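You operate a simulated robot arm through the tools that you are given. There is no shell and no other tool. Be economical: measure what you need, move in short steps, check, and stop when the job is done.

You are at the controls of a simulated two-armed robot. One attempt, no reset.

## Task
Run the cable through the clog in the practice pipe and back home.
Fine: motor switch at forward, hold the black pedal, hands off drum and cable; feed lever to back for the way home, where it stays; end switched off, plug left in. Where these are worked on the way, their far stop is far enough and under half their travel is too little: motor switch.

It is judged by the outcome, as a careful person would: the job done as asked, and still so three seconds after it is handed in. It fails if anything else is knocked over, pushed out of place, dropped, spilled or broken.

## Robot
Two 7-joint arms with two-finger parallel grippers on one trunk, on a base that drives. Base frame: it is fixed to the floor where the robot stands at the start and does not move with it; the origin is under the middle of the robot, x ahead of it, y to its left, z up; the surface under the hand at the start is at about z = 350. Units: mm, degrees, N and s.
The left shoulder is at the start at [70, 129, 1187], the right one opposite. Places, roughly: cable end [300, -400, 700]; feed lever [400, -300, 700]; motor switch [500, 100, 1100]; small bulb (4x4x8 cm) [300, -400, 700]; socket on the green bench [-100, -700, 700]. Payload 1.57 kg a hand.
The tool frame of a hand sits at the grasp point between the pads (the TCP): z along the fingers, y along the line on which they close. The tips reach 30 mm beyond it. Largest opening 80 mm; finger width 17, thickness 12; the body of the gripper, 40 by 82 mm, starts 80 mm behind the TCP.
Orientation is told as [roll, pitch, yaw] about the base's x, y, z axes, in that order, counted from this pose: with the fingers straight down and closing along the base's y, the tool's x points along the base's -x, its y along +y and its z along -z.

## Interface
- The arms move only by the tool apply_moves. It takes "left_moves", "right_moves" or both (then of equal length, played together; a hand with none holds still); each is one flat list of numbers, 7 for each row, row after row: the shift along the base's x, y, z in mm, then the turn, a rotation vector about the base's x, y, z in degrees, then the gripper command, from -1 (fully open) to 1 (shut), values between in proportion. In form: [dx, dy, dz, rx, ry, rz, hand, dx, dy, dz, rx, ry, rz, hand, ...]. A call has 1 to 8 rows; each row is the pose to reach, as a shift and turn from the pose commanded when the call began. A row lasts 0.2 s, in which the tool goes at most 50 mm and 8.6 degrees; a call with a longer step from one row to the next is refused whole, and so is a gripper value outside its range. Where a pose cannot be reached the arm comes as near as it can. A force on the tool above 90 N (or 10 N above the force at the start of the call, whichever is more), or a blocked arm, ends the call early, and 0.2 s more pass. Each finger travels about 108 mm/s and halts on what it meets, pressing with about 38 N; the grip force reading is that of the motor and also rises with nothing between the fingers. The clock runs only during rows and for 0.2 s after the last one: add rows that repeat a pose to give the fingers time. The reply holds the time, the measured pose of the TCP, the force on the tool along the base axes, the opening and the grip force, in the units named above and with some noise, with the torque about the TCP (base axes, N m) and any sound that the robot's microphone picked up, and new pictures: "show" is both (left out), scene, wrist or none (wrist: the cameras of the hands that moved).
- Cameras (640 x 400 px; columns grow to the right, rows downward): "scene" is now at [121.1, -23.8, 1391.6]; the picture's right is [-0.32, -0.95, -0.00], its down [-0.75, 0.25, -0.61] and it looks along [0.58, -0.19, -0.79] (base axes); focal length 253 px, centre (320, 200). "left" rides on the left gripper at [72, 7, -122] in its tool frame; the picture's right is [-0.09, 1.00, 0.00], its down [-0.84, -0.08, -0.54] and it looks along [-0.54, -0.05, 0.84] (tool axes); focal length 238 px, centre (320, 200). "right" rides on the right gripper at [72, -7, -122] in its tool frame; the picture's right is [0.09, 1.00, 0.00], its down [-0.84, 0.08, -0.54] and it looks along [-0.54, 0.05, 0.84] (tool axes); focal length 238 px, centre (320, 200). There is no depth. A picture from a camera that has moved, and an enlarged one, comes with that camera's place and axes in the base frame and with its lens.
- raise_lower(by): slides the trunk up (or, below 0, down) by that many mm; the arms and the scene camera ride with it, the base frame stays. It gives what a move gives, with no picture.
- roll_base(legs): drives the robot by 1 to 6 legs, each [ahead, left, turn to the left] in mm, mm and degrees, along the robot's own axes; the way and the turn of a leg run together, so that a leg with both is an arc; at most 1500 mm and 180 degrees a leg. The arms and the cameras ride along, it lands a little off, and it stops where it bumps. It gives what a move gives, and a new picture of the scene camera.
- turn_head(pan, tilt): turns the head with the scene camera to pan (to the left, within 86 degrees either way) and tilt (down, from -29 to 69), counted from straight ahead of the robot. It gives what a move gives, and a new picture of the scene camera.
- enlarge(camera, box): a new picture of the part [left, top, right, bottom] of that camera's present view, enlarged. The clock stands still meanwhile.
- job_done(): hands the job in; it is judged then, once.

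Work in short steps. Places have to be worked out from the pictures, the camera data and where the tool is seen: move nearer, look again, correct. Check each grasp and each placing, and mend what went wrong. You have 120 turns and 260 pictures in all, those below and enlarged ones among them. Open the grippers and draw the arms clear of the work before you hand the job in, unless the task says otherwise; then end with one line.

The tools are called after "Emit:" by a JSON object that holds its "op" and its "data". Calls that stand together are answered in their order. apply_moves: Moves the arms, as the interface text tells. Its arguments: {"type":"object","properties":{"left_moves":{"type":"array","items":{"type":"number"}},"right_moves":{"type":"array","items":{"type":"number"}},"show":{"type":"string","enum":["both","scene","wrist","none"]}},"required":[]} The other tools are called the same way: raise_lower (by) slides the trunk up or down; roll_base (legs) drives the base; turn_head (pan, tilt) turns the head that bears the scene camera; enlarge (camera, box) takes an enlarged picture of a part of a camera's view; job_done () hands the job in.

At the start:

```text
clock: 0.0
left_position: [325.4, -44.6, 999.7]
left_tcp_rot: [0.0, 0.0, 0.1]
left_force: [-0.1, -0.4, 0.5]
left_wrist_torque: [-0.02, 0.03, -0.01]
left_gripper_width: 80.1
left_grip_force: 0.1
right_position: [293.4, -311.4, 1000.6]
right_tcp_rot: [0.0, 0.0, -0.1]
right_force: [0.0, -0.5, 0.0]
right_wrist_torque: [0.0, 0.01, 0.02]
right_gripper_width: 80.2
right_grip_force: 0.0
trunk travel left (down, up): [-825.0, 115.0]
robot x, y, heading: [-2.0, -3.4, -0.1]
head pan, tilt: [-18.4, 52.5]
```

scene: 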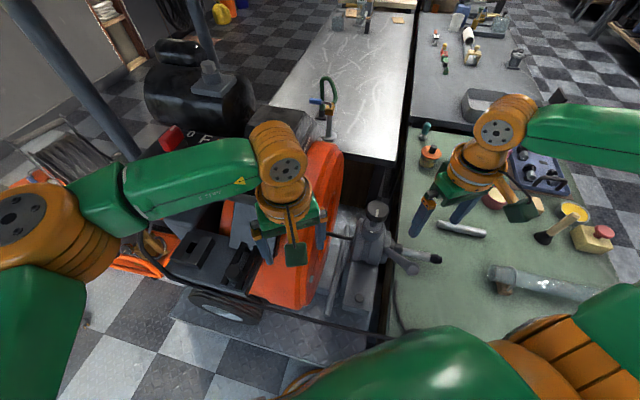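
right: 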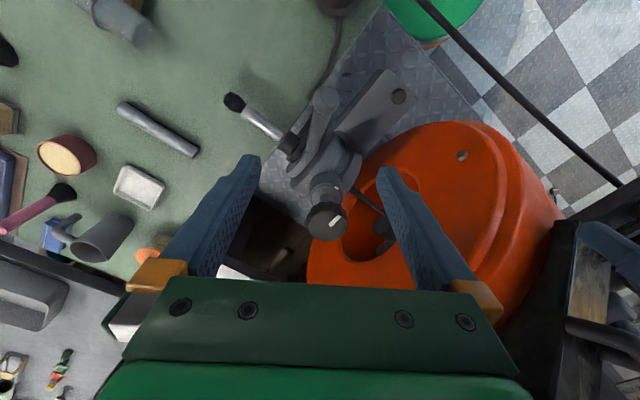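
left: 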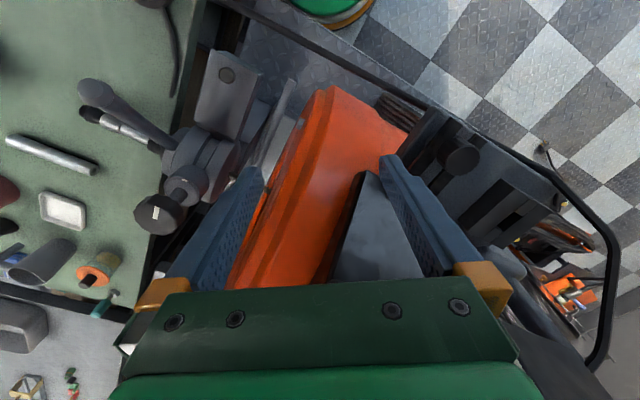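

The pictures show a drum machine, a feed unit with a lever, and a bench. I look closer at the parts before moving.

Emit:
{"op": "enlarge", "data": {"camera": "scene", "box": [120, 40, 340, 180]}}

Emit:
{"op": "enlarge", "data": {"camera": "scene", "box": [300, 180, 500, 320]}}

Emit:
{"op": "enlarge", "data": {"camera": "right", "box": [200, 20, 500, 280]}}

Emit:
{"op": "turn_head", "data": {"pan": -60, "tilt": 45}}

Emit:
{"op": "turn_head", "data": {"pan": 15, "tilt": 40}}

```text
2.86 times, centred on (230, 110) of scene
camera zoom: at [121.1, -23.8, 1391.6], right [-0.32, -0.95, 0.0], down [-0.75, 0.25, -0.61], along [0.58, -0.19, -0.79], focal length 722 px, centre (577, 457)
```

zoom: 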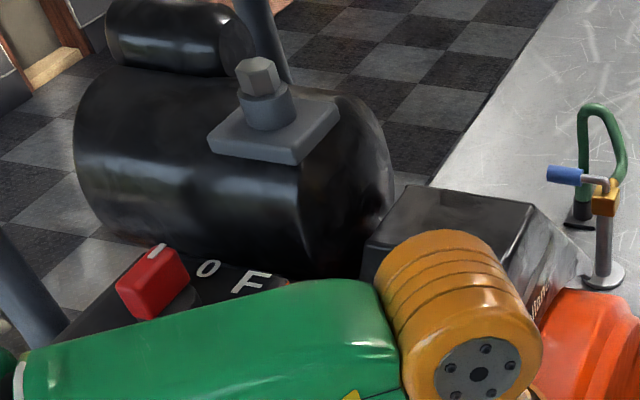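

```text
2.86 times, centred on (400, 250) of scene
camera zoom: at [121.1, -23.8, 1391.6], right [-0.32, -0.95, 0.0], down [-0.75, 0.25, -0.61], along [0.58, -0.19, -0.79], focal length 722 px, centre (91, 57)
```

zoom: 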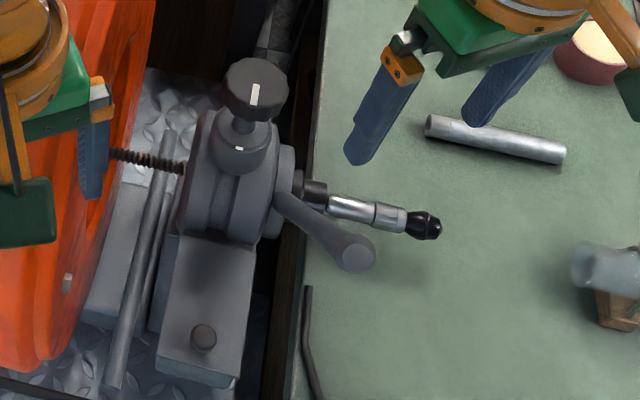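

```text
1.54 times, centred on (350, 150) of right
camera zoom: at [221.3, -317.7, 1121.5], right [-0.09, 1.0, 0.0], down [0.84, 0.08, 0.54], along [0.54, 0.05, -0.84], focal length 367 px, centre (274, 277)
```

zoom: 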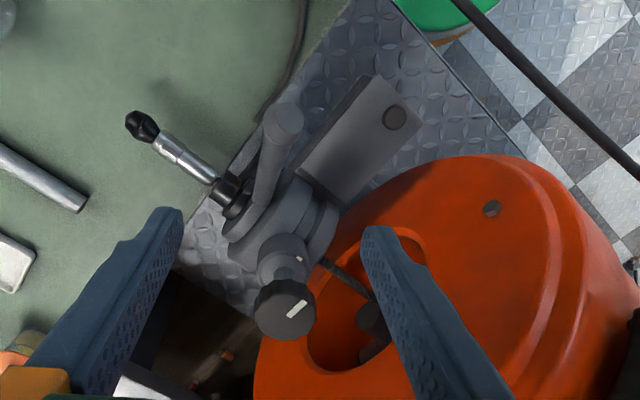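

```text
clock: 1.1
left_position: [325.0, -44.3, 999.5]
left_tcp_rot: [0.0, 0.0, 0.0]
left_force: [-0.3, 0.1, 0.0]
left_wrist_torque: [-0.05, -0.01, 0.01]
left_gripper_width: 79.9
left_grip_force: 0.1
right_position: [293.5, -310.6, 1000.7]
right_tcp_rot: [0.0, -0.1, 0.1]
right_force: [0.3, 0.5, 0.1]
right_wrist_torque: [0.02, 0.03, 0.03]
right_gripper_width: 80.0
right_grip_force: 0.1
trunk travel left (down, up): [-825.0, 115.0]
robot x, y, heading: [-0.6, -0.2, 0.1]
head pan, tilt: [-60.0, 45.0]
camera scene: at [91.1, -70.4, 1401.8], right [-0.87, -0.5, 0.0], down [-0.35, 0.61, -0.71], along [0.35, -0.61, -0.71], focal length 253 px, centre (320, 200)
```

scene: 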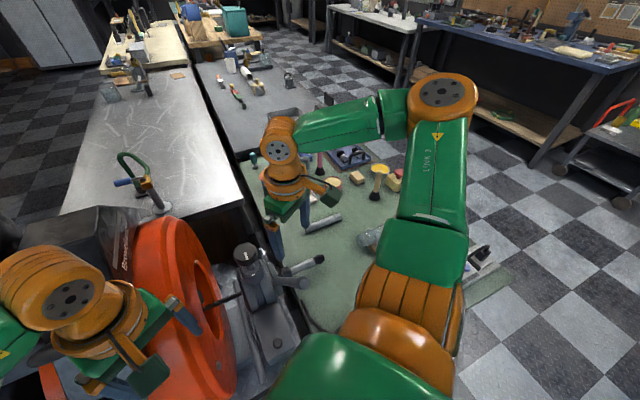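

```text
clock: 2.5
left_position: [324.4, -44.2, 1000.3]
left_tcp_rot: [0.0, 0.0, 0.1]
left_force: [0.7, 0.2, 0.3]
left_wrist_torque: [0.01, 0.03, -0.02]
left_gripper_width: 80.0
left_grip_force: 0.0
right_position: [292.5, -311.9, 1000.4]
right_tcp_rot: [0.1, -0.1, 0.0]
right_force: [0.9, -0.1, -0.2]
right_wrist_torque: [0.0, 0.0, 0.0]
right_gripper_width: 80.2
right_grip_force: 0.0
trunk travel left (down, up): [-825.0, 115.0]
robot x, y, heading: [1.5, -3.3, 0.1]
head pan, tilt: [15.0, 40.0]
camera scene: at [132.5, 21.8, 1409.0], right [0.26, -0.97, 0.0], down [-0.62, -0.17, -0.77], along [0.74, 0.2, -0.64], focal length 253 px, centre (320, 200)
```

scene: 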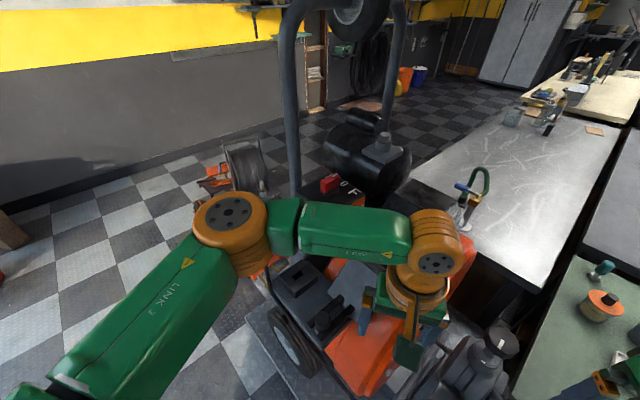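

I look for the pedal, the pipe and the plug.

Emit:
{"op": "enlarge", "data": {"camera": "scene", "box": [200, 150, 420, 400]}}

Emit:
{"op": "turn_head", "data": {"pan": 0, "tilt": 69}}

Emit:
{"op": "turn_head", "data": {"pan": -86, "tilt": 60}}

Emit:
{"op": "turn_head", "data": {"pan": -45, "tilt": 60}}

```text
1.60 times, centred on (310, 275) of scene
camera zoom: at [132.5, 21.8, 1409.0], right [0.26, -0.97, 0.0], down [-0.62, -0.17, -0.77], along [0.74, 0.2, -0.64], focal length 404 px, centre (336, 80)
```

zoom: 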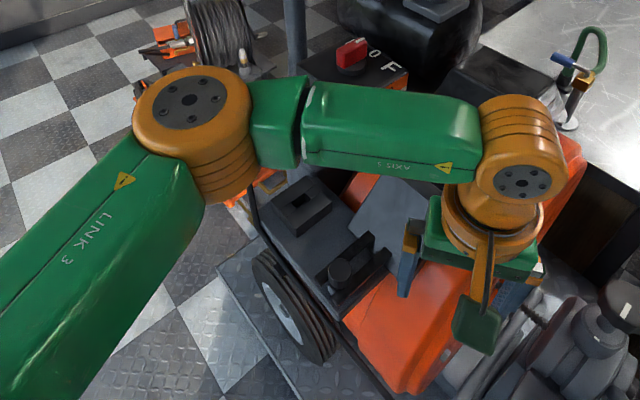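

```text
clock: 3.5
left_position: [324.6, -44.9, 999.8]
left_tcp_rot: [0.0, 0.0, 0.0]
left_force: [-0.4, 0.1, 0.5]
left_wrist_torque: [-0.03, 0.0, -0.01]
left_gripper_width: 80.0
left_grip_force: 0.1
right_position: [292.0, -310.8, 999.9]
right_tcp_rot: [0.0, 0.1, 0.0]
right_force: [-0.3, -0.2, 0.1]
right_wrist_torque: [-0.03, 0.01, -0.01]
right_gripper_width: 80.1
right_grip_force: 0.2
trunk travel left (down, up): [-825.0, 115.0]
robot x, y, heading: [-1.6, 1.6, 0.0]
head pan, tilt: [0.0, 68.8]
camera scene: at [106.4, 0.0, 1373.0], right [0.0, -1.0, 0.0], down [-0.93, 0.0, -0.36], along [0.36, 0.0, -0.93], focal length 253 px, centre (320, 200)
```

scene: 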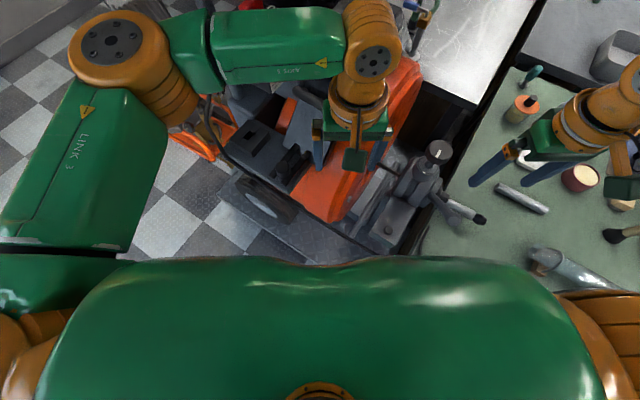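

```text
clock: 5.1
left_position: [324.4, -43.9, 999.2]
left_tcp_rot: [0.0, 0.0, -0.1]
left_force: [-0.2, 0.2, 0.0]
left_wrist_torque: [-0.01, -0.02, -0.04]
left_gripper_width: 80.3
left_grip_force: 0.1
right_position: [293.0, -310.3, 999.1]
right_tcp_rot: [0.0, -0.1, 0.0]
right_force: [0.0, 0.8, -0.5]
right_wrist_torque: [0.01, -0.01, 0.01]
right_gripper_width: 80.2
right_grip_force: 0.0
trunk travel left (down, up): [-825.0, 115.0]
robot x, y, heading: [0.8, 0.9, -0.2]
head pan, tilt: [-85.9, 60.0]
camera scene: at [55.2, -66.5, 1382.3], right [-1.0, -0.07, 0.0], down [-0.06, 0.86, -0.5], along [0.04, -0.5, -0.87], focal length 253 px, centre (320, 200)
```

scene: 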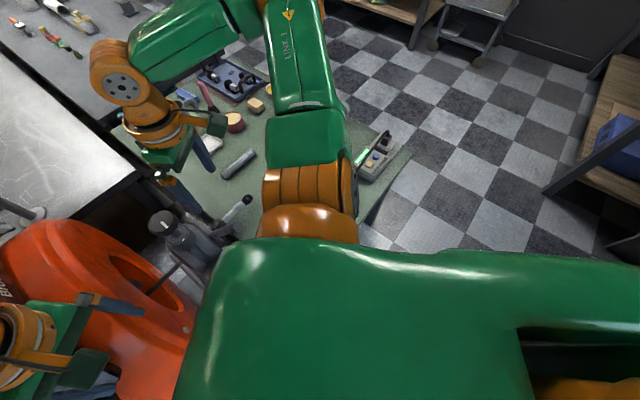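

```text
clock: 6.2
left_position: [325.7, -44.2, 999.5]
left_tcp_rot: [0.0, -0.1, 0.0]
left_force: [0.6, -0.2, -0.2]
left_wrist_torque: [0.0, 0.02, -0.01]
left_gripper_width: 80.0
left_grip_force: 0.1
right_position: [293.6, -310.7, 999.5]
right_tcp_rot: [0.1, -0.1, 0.0]
right_force: [-0.1, 0.1, -0.7]
right_wrist_torque: [0.0, -0.02, -0.03]
right_gripper_width: 80.3
right_grip_force: 0.1
trunk travel left (down, up): [-825.0, 115.0]
robot x, y, heading: [-2.9, 2.8, -0.2]
head pan, tilt: [-45.0, 60.0]
camera scene: at [97.4, -47.2, 1382.3], right [-0.71, -0.71, 0.0], down [-0.61, 0.61, -0.5], along [0.35, -0.35, -0.87], focal length 253 px, centre (320, 200)
```

scene: 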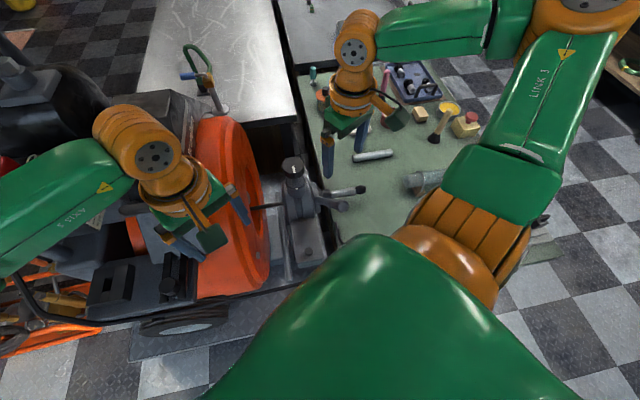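

The robot's own body hides the floor near it. The floor behind looks clear, so I back off 450 mm to see the machine, pedal and pipe.

Emit:
{"op": "roll_base", "data": {"legs": [[-450, 0, 0]]}}

Emit:
{"op": "turn_head", "data": {"pan": 0, "tilt": 50}}

Emit:
{"op": "turn_head", "data": {"pan": -55, "tilt": 40}}

```text
clock: 8.9
left_position: [-125.5, -44.5, 998.0]
left_tcp_rot: [0.0, 0.1, 0.0]
left_force: [-0.2, 0.0, 0.5]
left_wrist_torque: [-0.03, 0.02, -0.02]
left_gripper_width: 80.0
left_grip_force: 0.1
right_position: [-157.8, -310.5, 1000.0]
right_tcp_rot: [-0.1, 0.1, 0.0]
right_force: [0.2, 0.0, 0.0]
right_wrist_torque: [-0.01, -0.02, -0.01]
right_gripper_width: 80.0
right_grip_force: 0.1
trunk travel left (down, up): [-825.0, 115.0]
robot x, y, heading: [-453.7, 0.8, 0.1]
head pan, tilt: [-45.0, 60.0]
camera scene: at [-352.5, -47.0, 1382.2], right [-0.71, -0.71, 0.0], down [-0.61, 0.61, -0.5], along [0.35, -0.35, -0.87], focal length 253 px, centre (320, 200)
```

scene: 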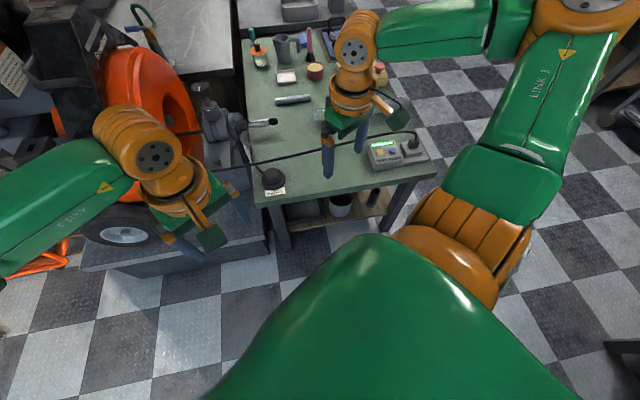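

```text
clock: 10.0
left_position: [-127.6, -45.0, 1000.0]
left_tcp_rot: [0.0, 0.1, 0.0]
left_force: [-0.2, 0.0, -0.3]
left_wrist_torque: [0.0, -0.02, 0.02]
left_gripper_width: 79.9
left_grip_force: 0.1
right_position: [-158.6, -310.7, 1000.5]
right_tcp_rot: [0.0, 0.0, 0.0]
right_force: [0.4, 0.4, 0.6]
right_wrist_torque: [0.01, 0.0, -0.01]
right_gripper_width: 80.0
right_grip_force: 0.2
trunk travel left (down, up): [-825.0, 115.0]
robot x, y, heading: [-451.0, 0.5, -0.1]
head pan, tilt: [0.0, 50.0]
camera scene: at [-324.2, 0.0, 1394.8], right [0.0, -1.0, 0.0], down [-0.77, 0.0, -0.64], along [0.64, 0.0, -0.77], focal length 253 px, centre (320, 200)
```

scene: 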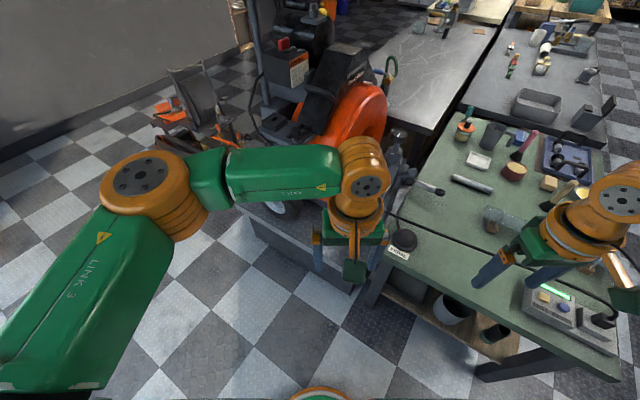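

```text
clock: 11.2
left_position: [-127.2, -44.2, 1000.4]
left_tcp_rot: [0.0, 0.0, 0.0]
left_force: [0.8, 0.1, -1.2]
left_wrist_torque: [0.01, -0.02, -0.01]
left_gripper_width: 80.0
left_grip_force: 0.0
right_position: [-158.5, -311.7, 1000.7]
right_tcp_rot: [0.0, -0.1, 0.0]
right_force: [-1.0, 0.3, -0.3]
right_wrist_torque: [0.02, -0.05, -0.02]
right_gripper_width: 80.1
right_grip_force: 0.0
trunk travel left (down, up): [-825.0, 115.0]
robot x, y, heading: [-452.0, -0.6, 0.1]
head pan, tilt: [-55.0, 40.0]
camera scene: at [-352.5, -69.5, 1409.0], right [-0.82, -0.57, 0.0], down [-0.37, 0.53, -0.77], along [0.44, -0.63, -0.64], focal length 253 px, centre (320, 200)
```

scene: 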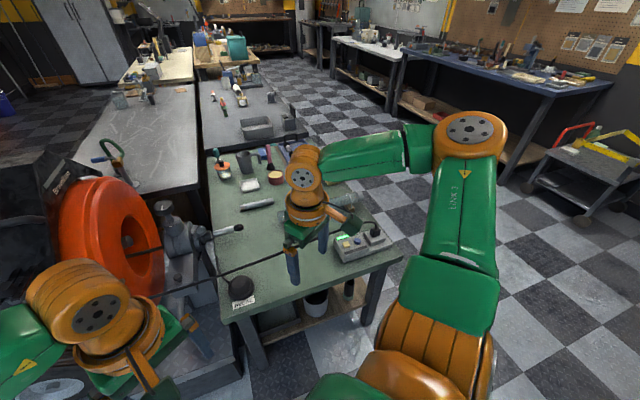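

A black dome with a label sits on the bench corner, a socket box on the right. I zoom in.

Emit:
{"op": "enlarge", "data": {"camera": "scene", "box": [160, 180, 420, 340]}}

Emit:
{"op": "enlarge", "data": {"camera": "right", "box": [0, 0, 640, 400]}}

Emit:
{"op": "turn_head", "data": {"pan": -30, "tilt": 40}}

Emit:
{"op": "enlarge", "data": {"camera": "scene", "box": [170, 80, 490, 280]}}

```text
2.46 times, centred on (290, 260) of scene
camera zoom: at [-352.5, -69.5, 1409.0], right [-0.82, -0.57, 0.0], down [-0.37, 0.53, -0.77], along [0.44, -0.63, -0.64], focal length 622 px, centre (394, 52)
```

zoom: 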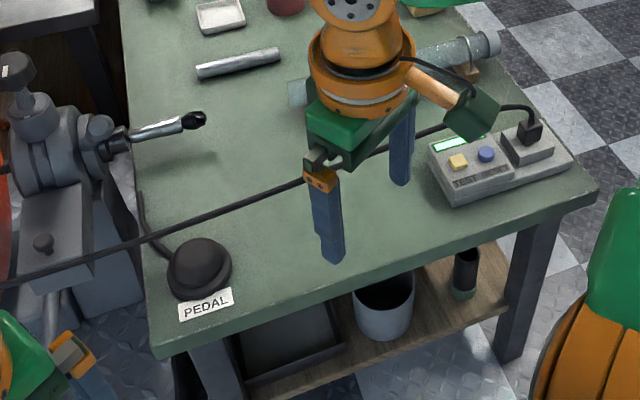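

```text
1.00 times, centred on (320, 200) of right (not enlarged: the box is as wide or as high as the picture)
camera zoom: at [-230.5, -317.5, 1121.5], right [-0.09, 1.0, 0.0], down [0.84, 0.08, 0.54], along [0.54, 0.05, -0.84], focal length 238 px, centre (320, 200)
```

zoom: 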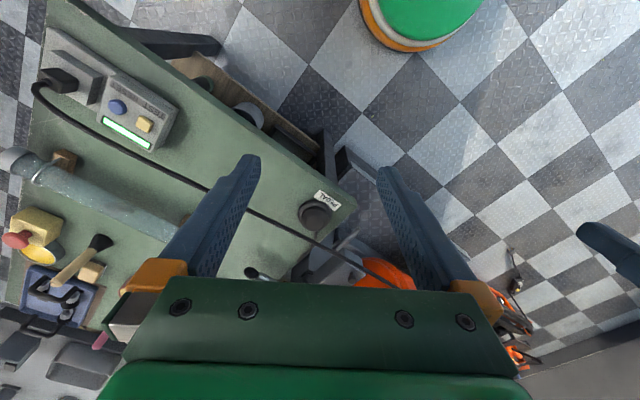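

```text
clock: 12.1
left_position: [-127.0, -44.1, 999.0]
left_tcp_rot: [0.0, 0.0, -0.1]
left_force: [-0.1, -0.2, -0.1]
left_wrist_torque: [-0.02, 0.01, -0.01]
left_gripper_width: 79.9
left_grip_force: 0.2
right_position: [-158.3, -310.5, 999.9]
right_tcp_rot: [-0.1, 0.0, 0.0]
right_force: [0.2, 0.4, 1.0]
right_wrist_torque: [0.01, -0.01, 0.01]
right_gripper_width: 80.1
right_grip_force: 0.1
trunk travel left (down, up): [-825.0, 115.0]
robot x, y, heading: [-450.5, -1.9, -0.2]
head pan, tilt: [-30.0, 40.0]
camera scene: at [-327.9, -42.5, 1409.1], right [-0.5, -0.87, 0.0], down [-0.56, 0.32, -0.77], along [0.66, -0.38, -0.64], focal length 253 px, centre (320, 200)
```

scene: 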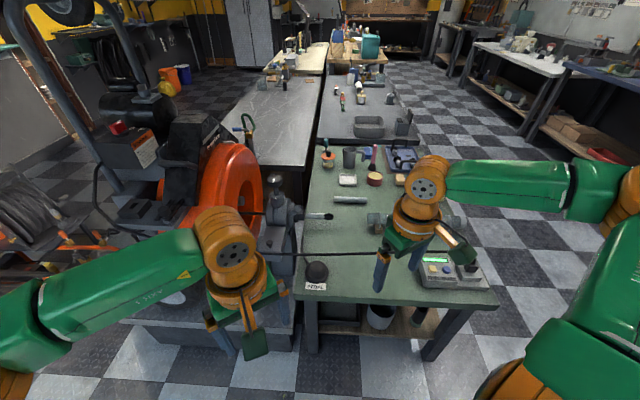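

```text
2.00 times, centred on (330, 180) of scene
camera zoom: at [-327.9, -42.5, 1409.1], right [-0.5, -0.87, 0.0], down [-0.56, 0.32, -0.77], along [0.66, -0.38, -0.64], focal length 506 px, centre (300, 240)
```

zoom: 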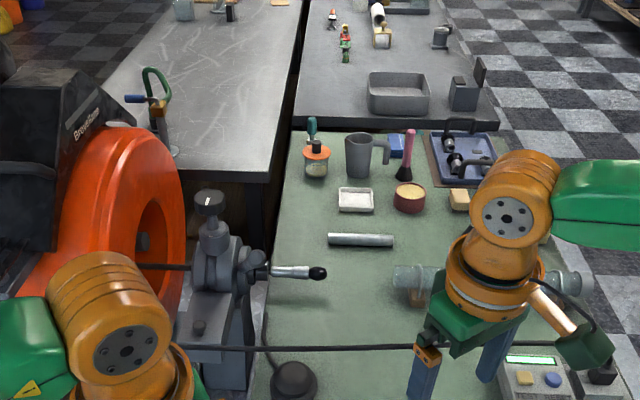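

I zoom in on the socket box, the machine's switch and the feed unit.

Emit:
{"op": "enlarge", "data": {"camera": "scene", "box": [400, 240, 500, 300]}}

Emit:
{"op": "enlarge", "data": {"camera": "scene", "box": [80, 100, 200, 175]}}

Emit:
{"op": "enlarge", "data": {"camera": "scene", "box": [240, 160, 360, 300]}}

Emit:
{"op": "enlarge", "data": {"camera": "right", "box": [0, 50, 240, 300]}}

```text
6.40 times, centred on (450, 270) of scene
camera zoom: at [-327.9, -42.5, 1409.1], right [-0.5, -0.87, 0.0], down [-0.56, 0.32, -0.77], along [0.66, -0.38, -0.64], focal length 1618 px, centre (-512, -248)
```

zoom: 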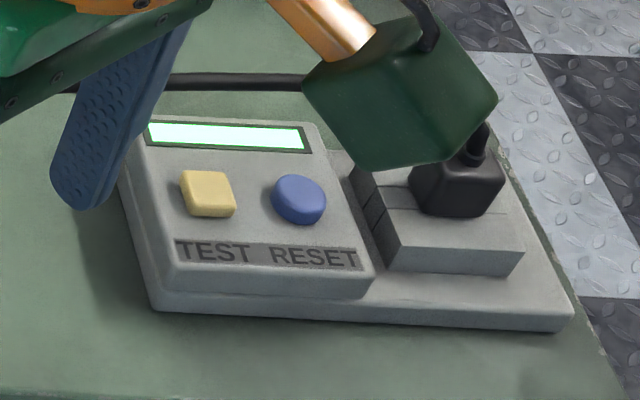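

```text
5.33 times, centred on (140, 138) of scene
camera zoom: at [-327.9, -42.5, 1409.1], right [-0.5, -0.87, 0.0], down [-0.56, 0.32, -0.77], along [0.66, -0.38, -0.64], focal length 1348 px, centre (1280, 533)
```

zoom: 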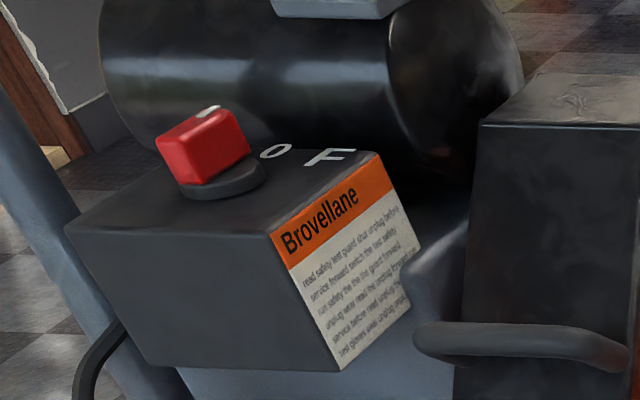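

```text
2.86 times, centred on (300, 230) of scene
camera zoom: at [-327.9, -42.5, 1409.1], right [-0.5, -0.87, 0.0], down [-0.56, 0.32, -0.77], along [0.66, -0.38, -0.64], focal length 722 px, centre (377, 114)
```

zoom: 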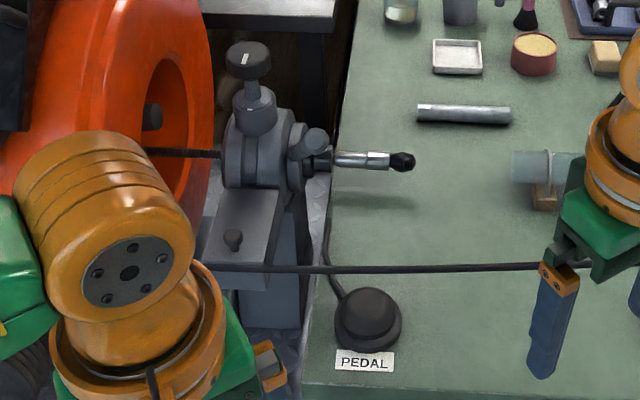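

```text
1.60 times, centred on (120, 175) of right
camera zoom: at [-230.6, -317.5, 1121.5], right [-0.09, 1.0, 0.0], down [0.84, 0.08, 0.54], along [0.54, 0.05, -0.84], focal length 381 px, centre (640, 240)
```

zoom: 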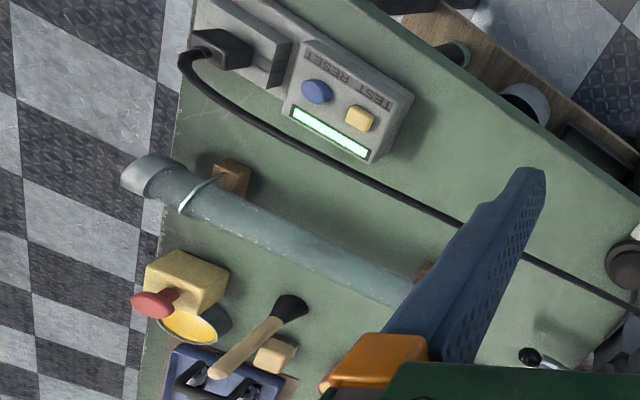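

Switch, lever and pedal are found; the box light is green. I drive back to the start place and then look at the switch with the left wrist camera.

Emit:
{"op": "roll_base", "data": {"legs": [[450, 0, 0]]}}

Emit:
{"op": "turn_head", "data": {"pan": 10, "tilt": 35}}

Emit:
{"op": "apply_moves", "data": {"left_moves": [0, 0, 45, 0, 0, 0, -1, 0, 20, 90, 0, 0, 0, -1, 0, 50, 130, 0, 0, 0, -1, 0, 80, 160, 0, 0, 0, -1, 0, 110, 180, 0, 0, 0, -1]}}

```text
clock: 14.9
left_position: [321.4, -49.4, 1000.5]
left_tcp_rot: [0.0, 0.0, -0.5]
left_force: [-0.6, 1.1, 0.3]
left_wrist_torque: [0.0, -0.02, -0.01]
left_gripper_width: 80.2
left_grip_force: 0.2
right_position: [287.6, -315.4, 1000.7]
right_tcp_rot: [0.0, -0.1, -0.5]
right_force: [-0.1, 0.8, -0.7]
right_wrist_torque: [0.02, -0.03, 0.0]
right_gripper_width: 80.2
right_grip_force: 0.0
trunk travel left (down, up): [-825.0, 115.0]
robot x, y, heading: [-1.8, -0.7, -0.3]
head pan, tilt: [-30.0, 40.0]
camera scene: at [119.6, -45.3, 1409.2], right [-0.51, -0.86, 0.0], down [-0.55, 0.33, -0.77], along [0.66, -0.39, -0.64], focal length 253 px, centre (320, 200)
```

scene: 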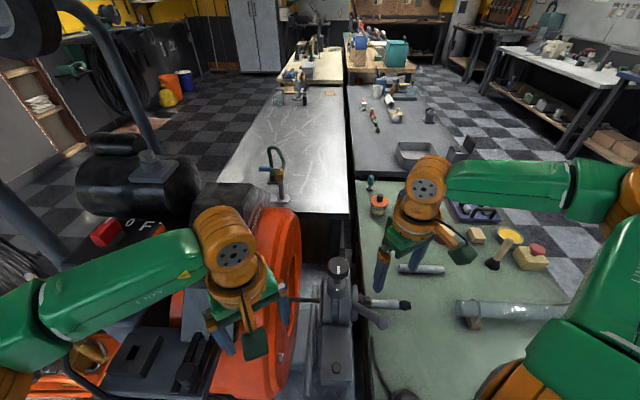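

```text
clock: 15.9
left_position: [322.1, -49.6, 1000.1]
left_tcp_rot: [0.0, 0.0, -0.5]
left_force: [0.3, 0.1, -0.5]
left_wrist_torque: [0.03, -0.02, 0.03]
left_gripper_width: 80.0
left_grip_force: 0.0
right_position: [287.9, -313.3, 999.3]
right_tcp_rot: [0.1, 0.0, -0.5]
right_force: [0.4, 0.5, -0.1]
right_wrist_torque: [0.03, -0.02, 0.0]
right_gripper_width: 80.1
right_grip_force: 0.0
trunk travel left (down, up): [-825.0, 115.0]
robot x, y, heading: [-3.8, -0.2, -0.3]
head pan, tilt: [10.0, 35.0]
camera scene: at [134.7, 12.2, 1416.6], right [0.16, -0.99, 0.0], down [-0.57, -0.09, -0.82], along [0.81, 0.14, -0.57], focal length 253 px, centre (320, 200)
```

scene: 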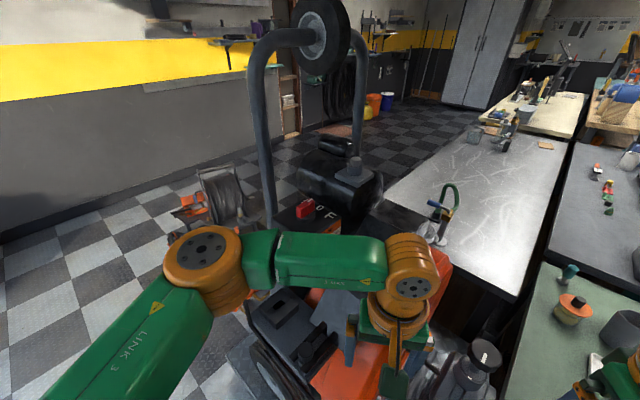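

```text
clock: 17.1
left_position: [320.9, 63.4, 1179.7]
left_tcp_rot: [-0.2, 0.0, -0.6]
left_force: [0.1, 0.4, 0.2]
left_wrist_torque: [-0.02, -0.02, 0.0]
left_gripper_width: 79.9
left_grip_force: 0.0
right_position: [289.0, -313.2, 999.7]
right_tcp_rot: [-0.1, 0.0, -0.5]
right_force: [0.3, 0.6, 0.3]
right_wrist_torque: [-0.03, 0.0, 0.01]
right_gripper_width: 80.2
right_grip_force: 0.2
trunk travel left (down, up): [-825.0, 115.0]
robot x, y, heading: [-2.0, -0.6, -0.2]
head pan, tilt: [10.0, 35.0]
camera scene: at [134.0, 14.2, 1416.7], right [0.17, -0.99, 0.0], down [-0.57, -0.1, -0.82], along [0.81, 0.13, -0.57], focal length 253 px, centre (320, 200)
camera left: at [249.4, 70.8, 1300.6], right [0.1, 0.99, 0.0], down [0.84, -0.08, 0.54], along [0.54, -0.06, -0.84], focal length 238 px, centre (320, 200)
```

scene: 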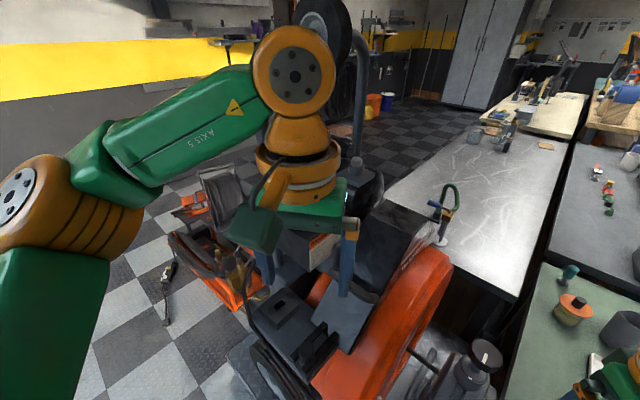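
left: 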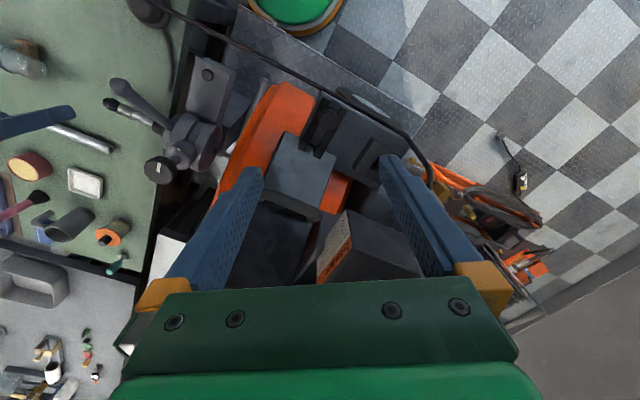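

The switch triangulates to about (537, 115, 1105). I move the left hand out to the left so that the head camera sees the switch.

Emit:
{"op": "apply_moves", "data": {"left_moves": [0, 45, 0, 0, 0, 0, -1, 0, 90, 0, 0, 0, 0, -1, 0, 135, 0, 0, 0, 0, -1, 0, 180, 0, 0, 0, 0, -1, 0, 225, 0, 0, 0, 0, -1, 0, 260, 0, 0, 0, 0, -1], "show": "scene"}}

Emit:
{"op": "enlarge", "data": {"camera": "scene", "box": [270, 160, 370, 240]}}

```text
clock: 18.5
left_position: [320.4, 320.6, 1178.3]
left_tcp_rot: [-0.1, 0.1, -0.6]
left_force: [0.6, 0.2, 0.2]
left_wrist_torque: [0.0, -0.04, 0.02]
left_gripper_width: 80.1
left_grip_force: 0.0
right_position: [289.3, -315.1, 998.9]
right_tcp_rot: [-0.1, -0.1, -0.5]
right_force: [0.0, 0.6, 0.9]
right_wrist_torque: [-0.01, 0.02, -0.01]
right_gripper_width: 80.0
right_grip_force: 0.0
trunk travel left (down, up): [-825.0, 115.0]
robot x, y, heading: [-3.0, -2.8, -0.5]
head pan, tilt: [10.0, 35.0]
camera scene: at [134.7, 13.7, 1416.6], right [0.17, -0.99, 0.0], down [-0.57, -0.1, -0.82], along [0.81, 0.14, -0.57], focal length 253 px, centre (320, 200)
```

scene: 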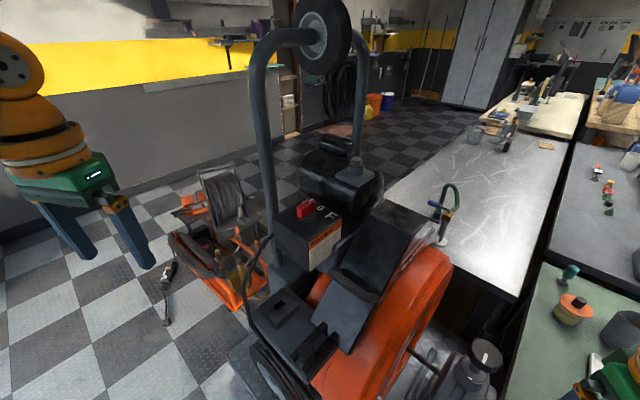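

```text
5.00 times, centred on (320, 200) of scene
camera zoom: at [134.7, 13.7, 1416.6], right [0.17, -0.99, 0.0], down [-0.57, -0.1, -0.82], along [0.81, 0.14, -0.57], focal length 1264 px, centre (320, 200)
```

zoom: 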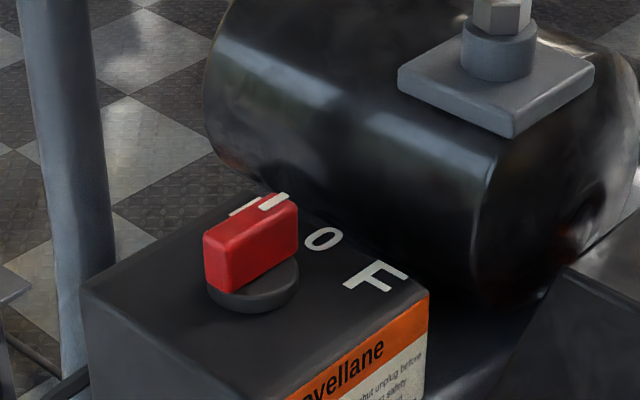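

The knob is a bar at about (540, 113), pointing at O along about -26°; F lies ~40° clockwise. I bring the left hand above it, turned to -26°.

Emit:
{"op": "apply_moves", "data": {"left_moves": [30, -25, 20, 0, 0, -4, -1, 60, -55, 40, 0, 0, -8, -1, 90, -85, 50, 0, 0, -12, -1, 120, -115, 50, 0, 0, -16, -1, 150, -145, 50, 0, 0, -20, -1, 180, -175, 50, 0, 0, -25, -1, 210, -205, 50, 0, 0, -25, -1, 219, -207, 50, 0, 0, -25, -1]}}

Emit:
{"op": "enlarge", "data": {"camera": "scene", "box": [250, 120, 410, 240]}}

```text
clock: 20.3
left_position: [424.4, 107.6, 1173.6]
left_tcp_rot: [0.0, 0.0, -25.5]
left_force: [0.5, -0.8, -0.3]
left_wrist_torque: [0.0, 0.02, -0.02]
left_gripper_width: 80.0
left_grip_force: 0.1
left hand out of reach, approached as far as the arm can: row 2, 3, 4, 5, 6, 7, 8
right_position: [288.8, -315.9, 1000.1]
right_tcp_rot: [0.0, 0.0, -0.5]
right_force: [0.4, -0.1, 0.3]
right_wrist_torque: [0.01, 0.0, 0.01]
right_gripper_width: 80.3
right_grip_force: 0.0
trunk travel left (down, up): [-825.0, 115.0]
robot x, y, heading: [-4.2, -0.8, -0.7]
head pan, tilt: [10.0, 35.0]
camera scene: at [135.2, 12.0, 1416.6], right [0.17, -0.99, 0.0], down [-0.57, -0.09, -0.82], along [0.81, 0.14, -0.57], focal length 253 px, centre (320, 200)
camera left: at [362.1, 145.1, 1295.2], right [0.51, 0.86, 0.0], down [0.72, -0.43, 0.54], along [0.47, -0.28, -0.84], focal length 238 px, centre (320, 200)
```

scene: 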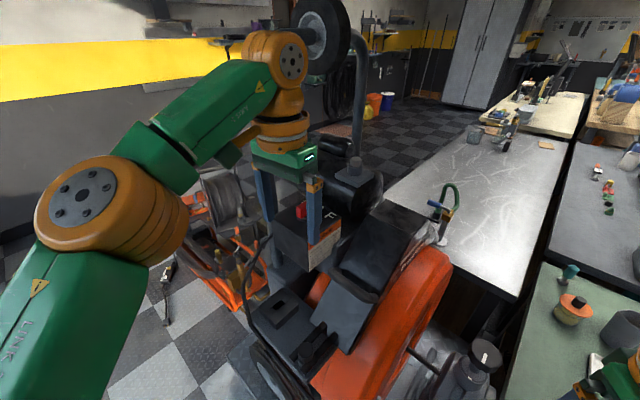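
left: 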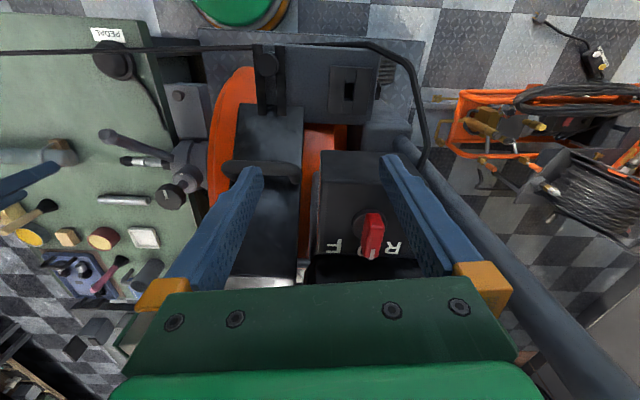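

```text
3.33 times, centred on (330, 180) of scene
camera zoom: at [135.2, 12.0, 1416.6], right [0.17, -0.99, 0.0], down [-0.57, -0.09, -0.82], along [0.81, 0.14, -0.57], focal length 843 px, centre (287, 267)
```

zoom: 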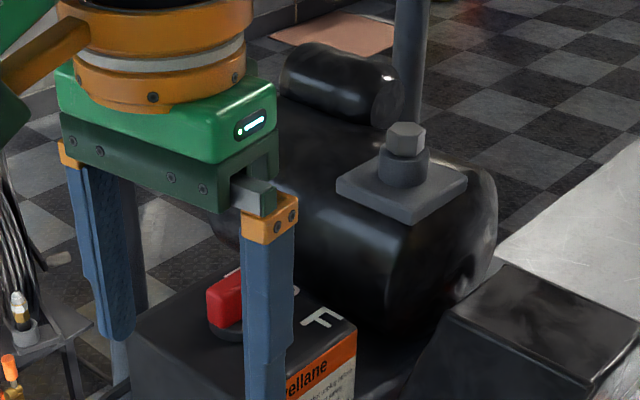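

The arm falls ~115 mm short at this stance. I draw the hand back, raise the trunk, and slide the base along the plinth edge, turned 26° right, so the switch lies straight ahead of the left shoulder.

Emit:
{"op": "apply_moves", "data": {"left_moves": [-40, 10, 0, 0, 0, 0, -1, -80, 20, 0, 0, 0, 0, -1, -120, 30, 0, 0, 0, 0, -1], "show": "none"}}

Emit:
{"op": "raise_lower", "data": {"by": 112}}

Emit:
{"op": "roll_base", "data": {"legs": [[93, 185, 0], [0, 0, -25]]}}

```text
clock: 21.1
left_position: [302.8, 142.9, 1173.7]
left_tcp_rot: [-0.1, -0.1, -25.4]
left_force: [0.7, -0.7, -0.1]
left_wrist_torque: [0.03, -0.04, 0.0]
left_gripper_width: 79.9
left_grip_force: 0.1
right_position: [288.5, -314.5, 999.5]
right_tcp_rot: [0.0, -0.1, -0.5]
right_force: [-0.3, -0.4, -0.1]
right_wrist_torque: [0.01, 0.01, -0.04]
right_gripper_width: 80.0
right_grip_force: 0.1
trunk travel left (down, up): [-825.0, 115.0]
robot x, y, heading: [-2.6, -1.5, -0.7]
head pan, tilt: [10.0, 35.0]
```

```text
clock: 22.6
left_position: [304.4, 142.3, 1285.2]
left_tcp_rot: [0.0, 0.0, -25.5]
left_force: [0.2, 0.6, 0.0]
left_wrist_torque: [-0.02, 0.03, -0.02]
left_gripper_width: 80.0
left_grip_force: 0.1
right_position: [287.7, -314.5, 1111.6]
right_tcp_rot: [0.1, 0.0, -0.5]
right_force: [0.0, -0.5, -1.1]
right_wrist_torque: [-0.01, 0.0, -0.01]
right_gripper_width: 80.1
right_grip_force: 0.0
trunk travel left (down, up): [-937.0, 3.0]
robot x, y, heading: [-0.5, -1.0, -0.4]
head pan, tilt: [10.0, 35.0]
```

```text
clock: 25.5
left_position: [432.9, 182.4, 1285.1]
left_tcp_rot: [0.0, 0.0, -50.4]
left_force: [0.1, -0.7, -0.1]
left_wrist_torque: [0.02, -0.02, 0.04]
left_gripper_width: 79.9
left_grip_force: 0.1
right_position: [226.0, -224.6, 1111.2]
right_tcp_rot: [0.0, 0.0, -25.3]
right_force: [0.0, 0.0, 0.1]
right_wrist_torque: [0.0, 0.0, -0.02]
right_gripper_width: 79.8
right_grip_force: 0.1
trunk travel left (down, up): [-937.0, 3.0]
robot x, y, heading: [93.2, 178.9, -25.2]
head pan, tilt: [10.0, 35.0]
camera scene: at [224.2, 137.4, 1528.6], right [-0.26, -0.96, 0.0], down [-0.55, 0.15, -0.82], along [0.79, -0.22, -0.57], focal length 253 px, centre (320, 200)
```

scene: 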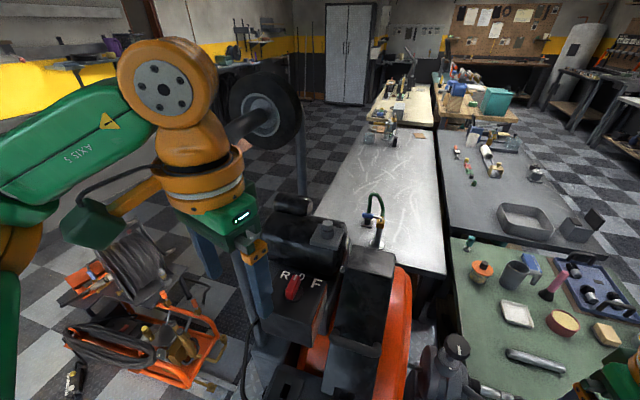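

The knob is now well in view with R-O-F. I zoom in to refine its place.

Emit:
{"op": "enlarge", "data": {"camera": "scene", "box": [240, 240, 340, 320]}}

Emit:
{"op": "enlarge", "data": {"camera": "left", "box": [160, 20, 560, 300]}}

```text
5.00 times, centred on (290, 280) of scene
camera zoom: at [224.2, 137.4, 1528.6], right [-0.26, -0.96, 0.0], down [-0.55, 0.15, -0.82], along [0.79, -0.22, -0.57], focal length 1264 px, centre (470, -200)
```

zoom: 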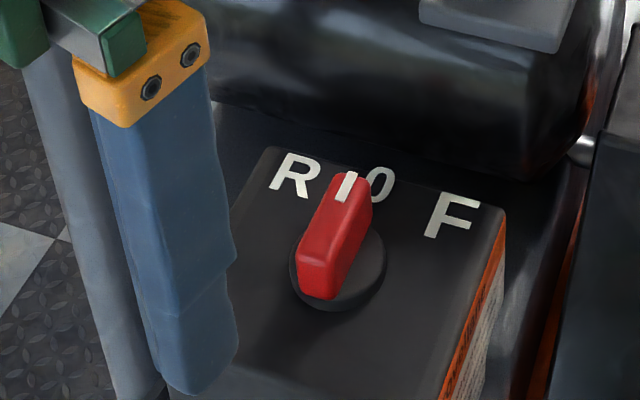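

```text
1.43 times, centred on (360, 160) of left
camera zoom: at [391.8, 242.9, 1405.8], right [0.83, 0.56, 0.0], down [0.47, -0.69, 0.54], along [0.31, -0.45, -0.84], focal length 340 px, centre (263, 257)
```

zoom: 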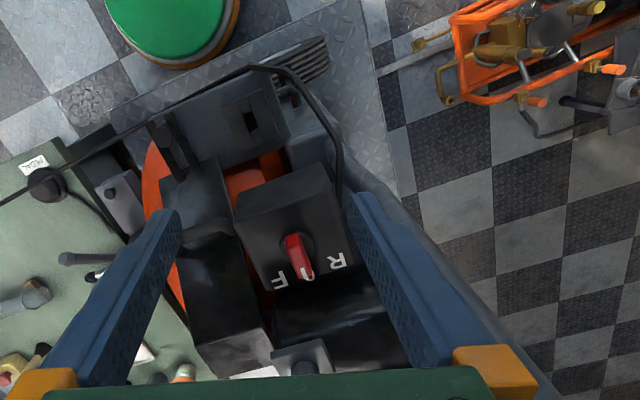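

Triangulation from both cameras gives the knob top at about (532, 106, 1107), bar at -27°. I move above it to z≈1180.

Emit:
{"op": "apply_moves", "data": {"left_moves": [15, -12, -35, 0, 0, 6, -1, 33, -25, -60, 0, 0, 12, -1, 55, -40, -85, 0, 0, 18, -1, 75, -57, -100, 0, 0, 23, -1, 100, -75, -105, 0, 0, 23, -1, 100, -75, -105, 0, 0, 23, -1]}}

Emit:
{"op": "enlarge", "data": {"camera": "left", "box": [200, 120, 480, 300]}}

Emit:
{"op": "enlarge", "data": {"camera": "scene", "box": [220, 200, 360, 320]}}

```text
clock: 26.9
left_position: [534.0, 106.7, 1180.7]
left_tcp_rot: [0.0, 0.0, -27.3]
left_force: [-0.3, -0.5, 0.5]
left_wrist_torque: [0.01, 0.01, 0.0]
left_gripper_width: 80.3
left_grip_force: 0.1
right_position: [227.1, -224.2, 1111.7]
right_tcp_rot: [0.0, 0.0, -25.4]
right_force: [0.4, 0.0, 0.2]
right_wrist_torque: [-0.01, 0.02, 0.01]
right_gripper_width: 79.9
right_grip_force: 0.0
trunk travel left (down, up): [-937.0, 3.0]
robot x, y, heading: [91.7, 182.3, -24.9]
head pan, tilt: [10.0, 35.0]
camera scene: at [223.7, 137.0, 1528.6], right [-0.26, -0.96, 0.0], down [-0.55, 0.15, -0.82], along [0.79, -0.22, -0.57], focal length 253 px, centre (320, 200)
camera left: at [471.9, 145.6, 1301.4], right [0.54, 0.84, 0.0], down [0.71, -0.45, 0.54], along [0.46, -0.29, -0.84], focal length 238 px, centre (320, 200)
```

scene: 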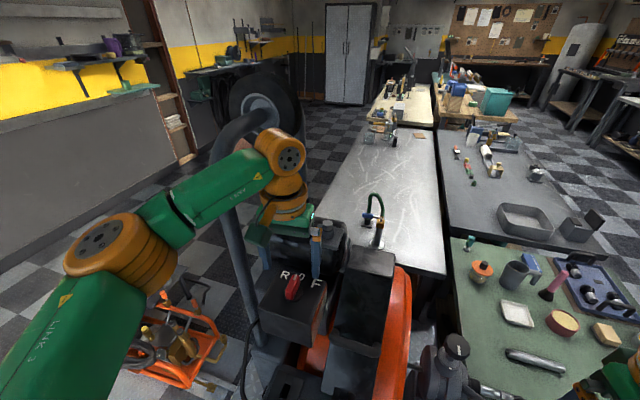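
left: 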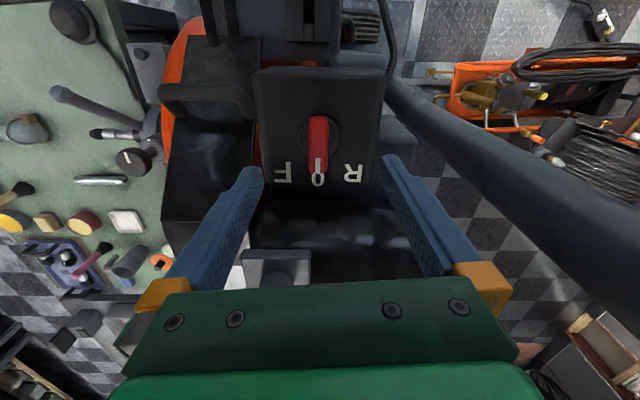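

```text
2.22 times, centred on (340, 210) of left
camera zoom: at [471.9, 145.6, 1301.4], right [0.54, 0.84, 0.0], down [0.71, -0.45, 0.54], along [0.46, -0.29, -0.84], focal length 530 px, centre (276, 178)
```

zoom: 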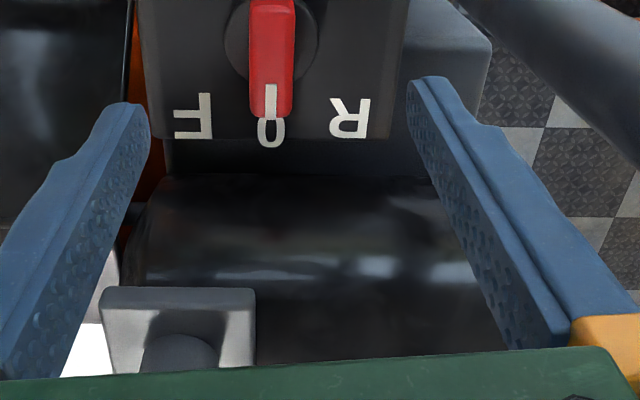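

```text
3.33 times, centred on (290, 260) of scene
camera zoom: at [223.7, 137.0, 1528.6], right [-0.26, -0.96, 0.0], down [-0.55, 0.15, -0.82], along [0.79, -0.22, -0.57], focal length 843 px, centre (420, 0)
```

zoom: 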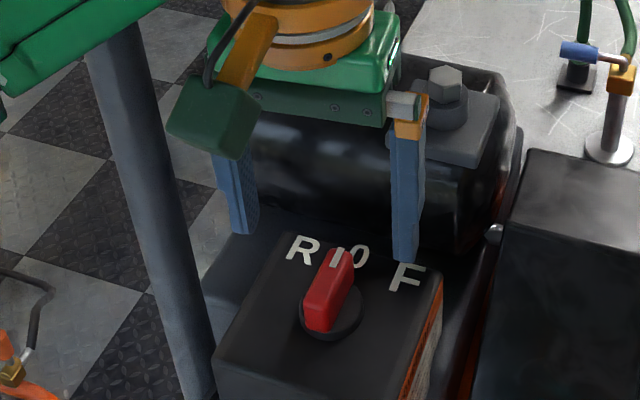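

The knob is centred between the fingers in both views. I lower 60 mm to bring the tips beside the bar, watching the force.

Emit:
{"op": "apply_moves", "data": {"left_moves": [-2, 0, -25, 0, 0, 0, -1, -2, 0, -45, 0, 0, 0, -1, -2, 0, -60, 0, 0, 0, -1, -2, 0, -60, 0, 0, 0, -1]}}

Emit:
{"op": "enlarge", "data": {"camera": "scene", "box": [220, 200, 360, 320]}}

```text
clock: 27.9
left_position: [530.8, 105.4, 1119.3]
left_tcp_rot: [0.0, 0.0, -27.2]
left_force: [0.4, -0.2, 0.0]
left_wrist_torque: [0.02, 0.0, -0.02]
left_gripper_width: 79.9
left_grip_force: 0.0
right_position: [224.8, -225.7, 1111.5]
right_tcp_rot: [0.0, 0.0, -25.4]
right_force: [0.4, 0.1, -0.4]
right_wrist_torque: [-0.03, 0.01, 0.01]
right_gripper_width: 80.0
right_grip_force: 0.1
trunk travel left (down, up): [-937.0, 3.0]
robot x, y, heading: [90.8, 183.0, -25.3]
head pan, tilt: [10.0, 35.0]
camera scene: at [223.8, 136.8, 1528.6], right [-0.26, -0.96, 0.0], down [-0.55, 0.15, -0.82], along [0.79, -0.22, -0.57], focal length 253 px, centre (320, 200)
camera left: at [469.5, 145.2, 1240.9], right [0.54, 0.84, 0.0], down [0.71, -0.45, 0.54], along [0.46, -0.29, -0.84], focal length 238 px, centre (320, 200)
```

scene: 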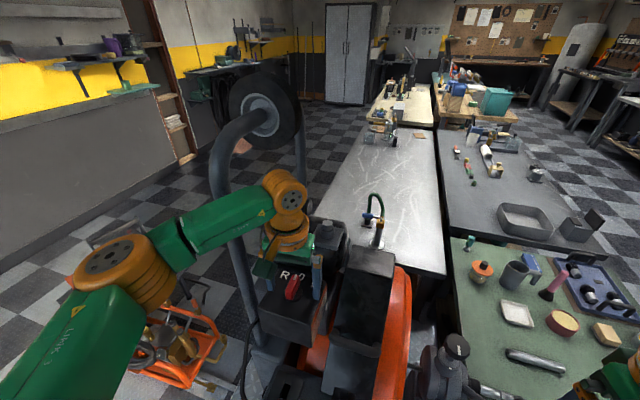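
left: 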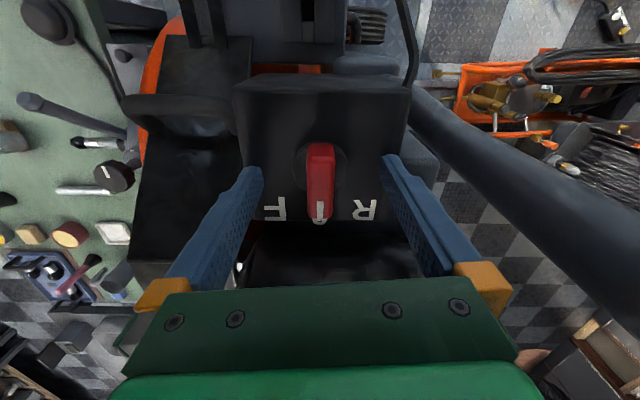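

```text
3.33 times, centred on (290, 260) of scene
camera zoom: at [223.8, 136.8, 1528.6], right [-0.26, -0.96, 0.0], down [-0.55, 0.15, -0.82], along [0.79, -0.22, -0.57], focal length 843 px, centre (420, 0)
```

zoom: 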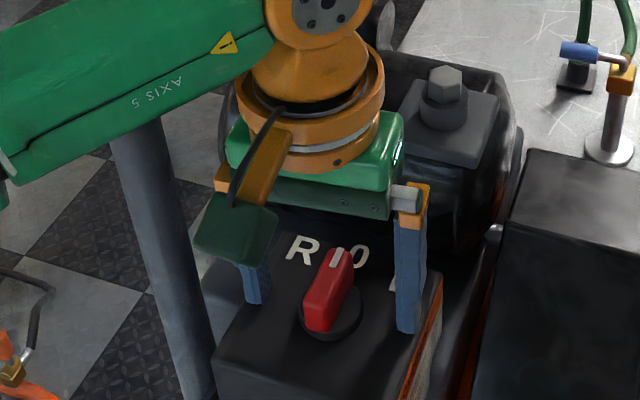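

Panel is ~1074, tips at 1089. I lower 8 mm more and close on the bar.

Emit:
{"op": "apply_moves", "data": {"left_moves": [0, 1, -8, 0, 0, 0, -1, 0, 1, -8, 0, 0, 0, 0, 0, 1, -8, 0, 0, 0, 0.6, 0, 1, -8, 0, 0, 0, 0.8, 0, 1, -8, 0, 0, 0, 0.8], "show": "wrist"}}

```text
clock: 28.6
left_position: [532.7, 110.3, 1120.3]
left_tcp_rot: [-0.1, -1.8, -27.2]
left_force: [9.1, 2.7, 36.2]
left_wrist_torque: [1.51, -0.8, -0.27]
left_gripper_width: 46.8
left_grip_force: 14.9
right_position: [222.9, -220.1, 1113.5]
right_tcp_rot: [-0.1, -0.4, -25.3]
right_force: [-0.1, 0.1, 0.4]
right_wrist_torque: [0.0, 0.0, -0.01]
right_gripper_width: 80.0
right_grip_force: 0.0
trunk travel left (down, up): [-937.0, 3.0]
robot x, y, heading: [94.5, 182.3, -25.4]
head pan, tilt: [10.0, 35.0]
stopped in row 3 (left hand): the force on the tool passed its limit at 92 N (the readings are from after the stop); the commanded pose is now the measured one
camera left: at [467.7, 151.7, 1238.9], right [0.54, 0.84, 0.0], down [0.7, -0.44, 0.57], along [0.48, -0.3, -0.82], focal length 238 px, centre (320, 200)
```

left: 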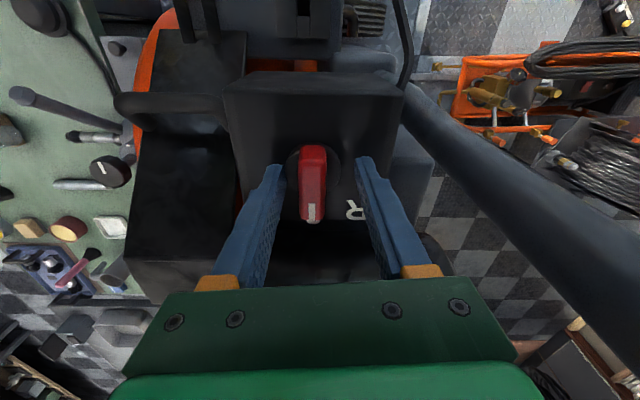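

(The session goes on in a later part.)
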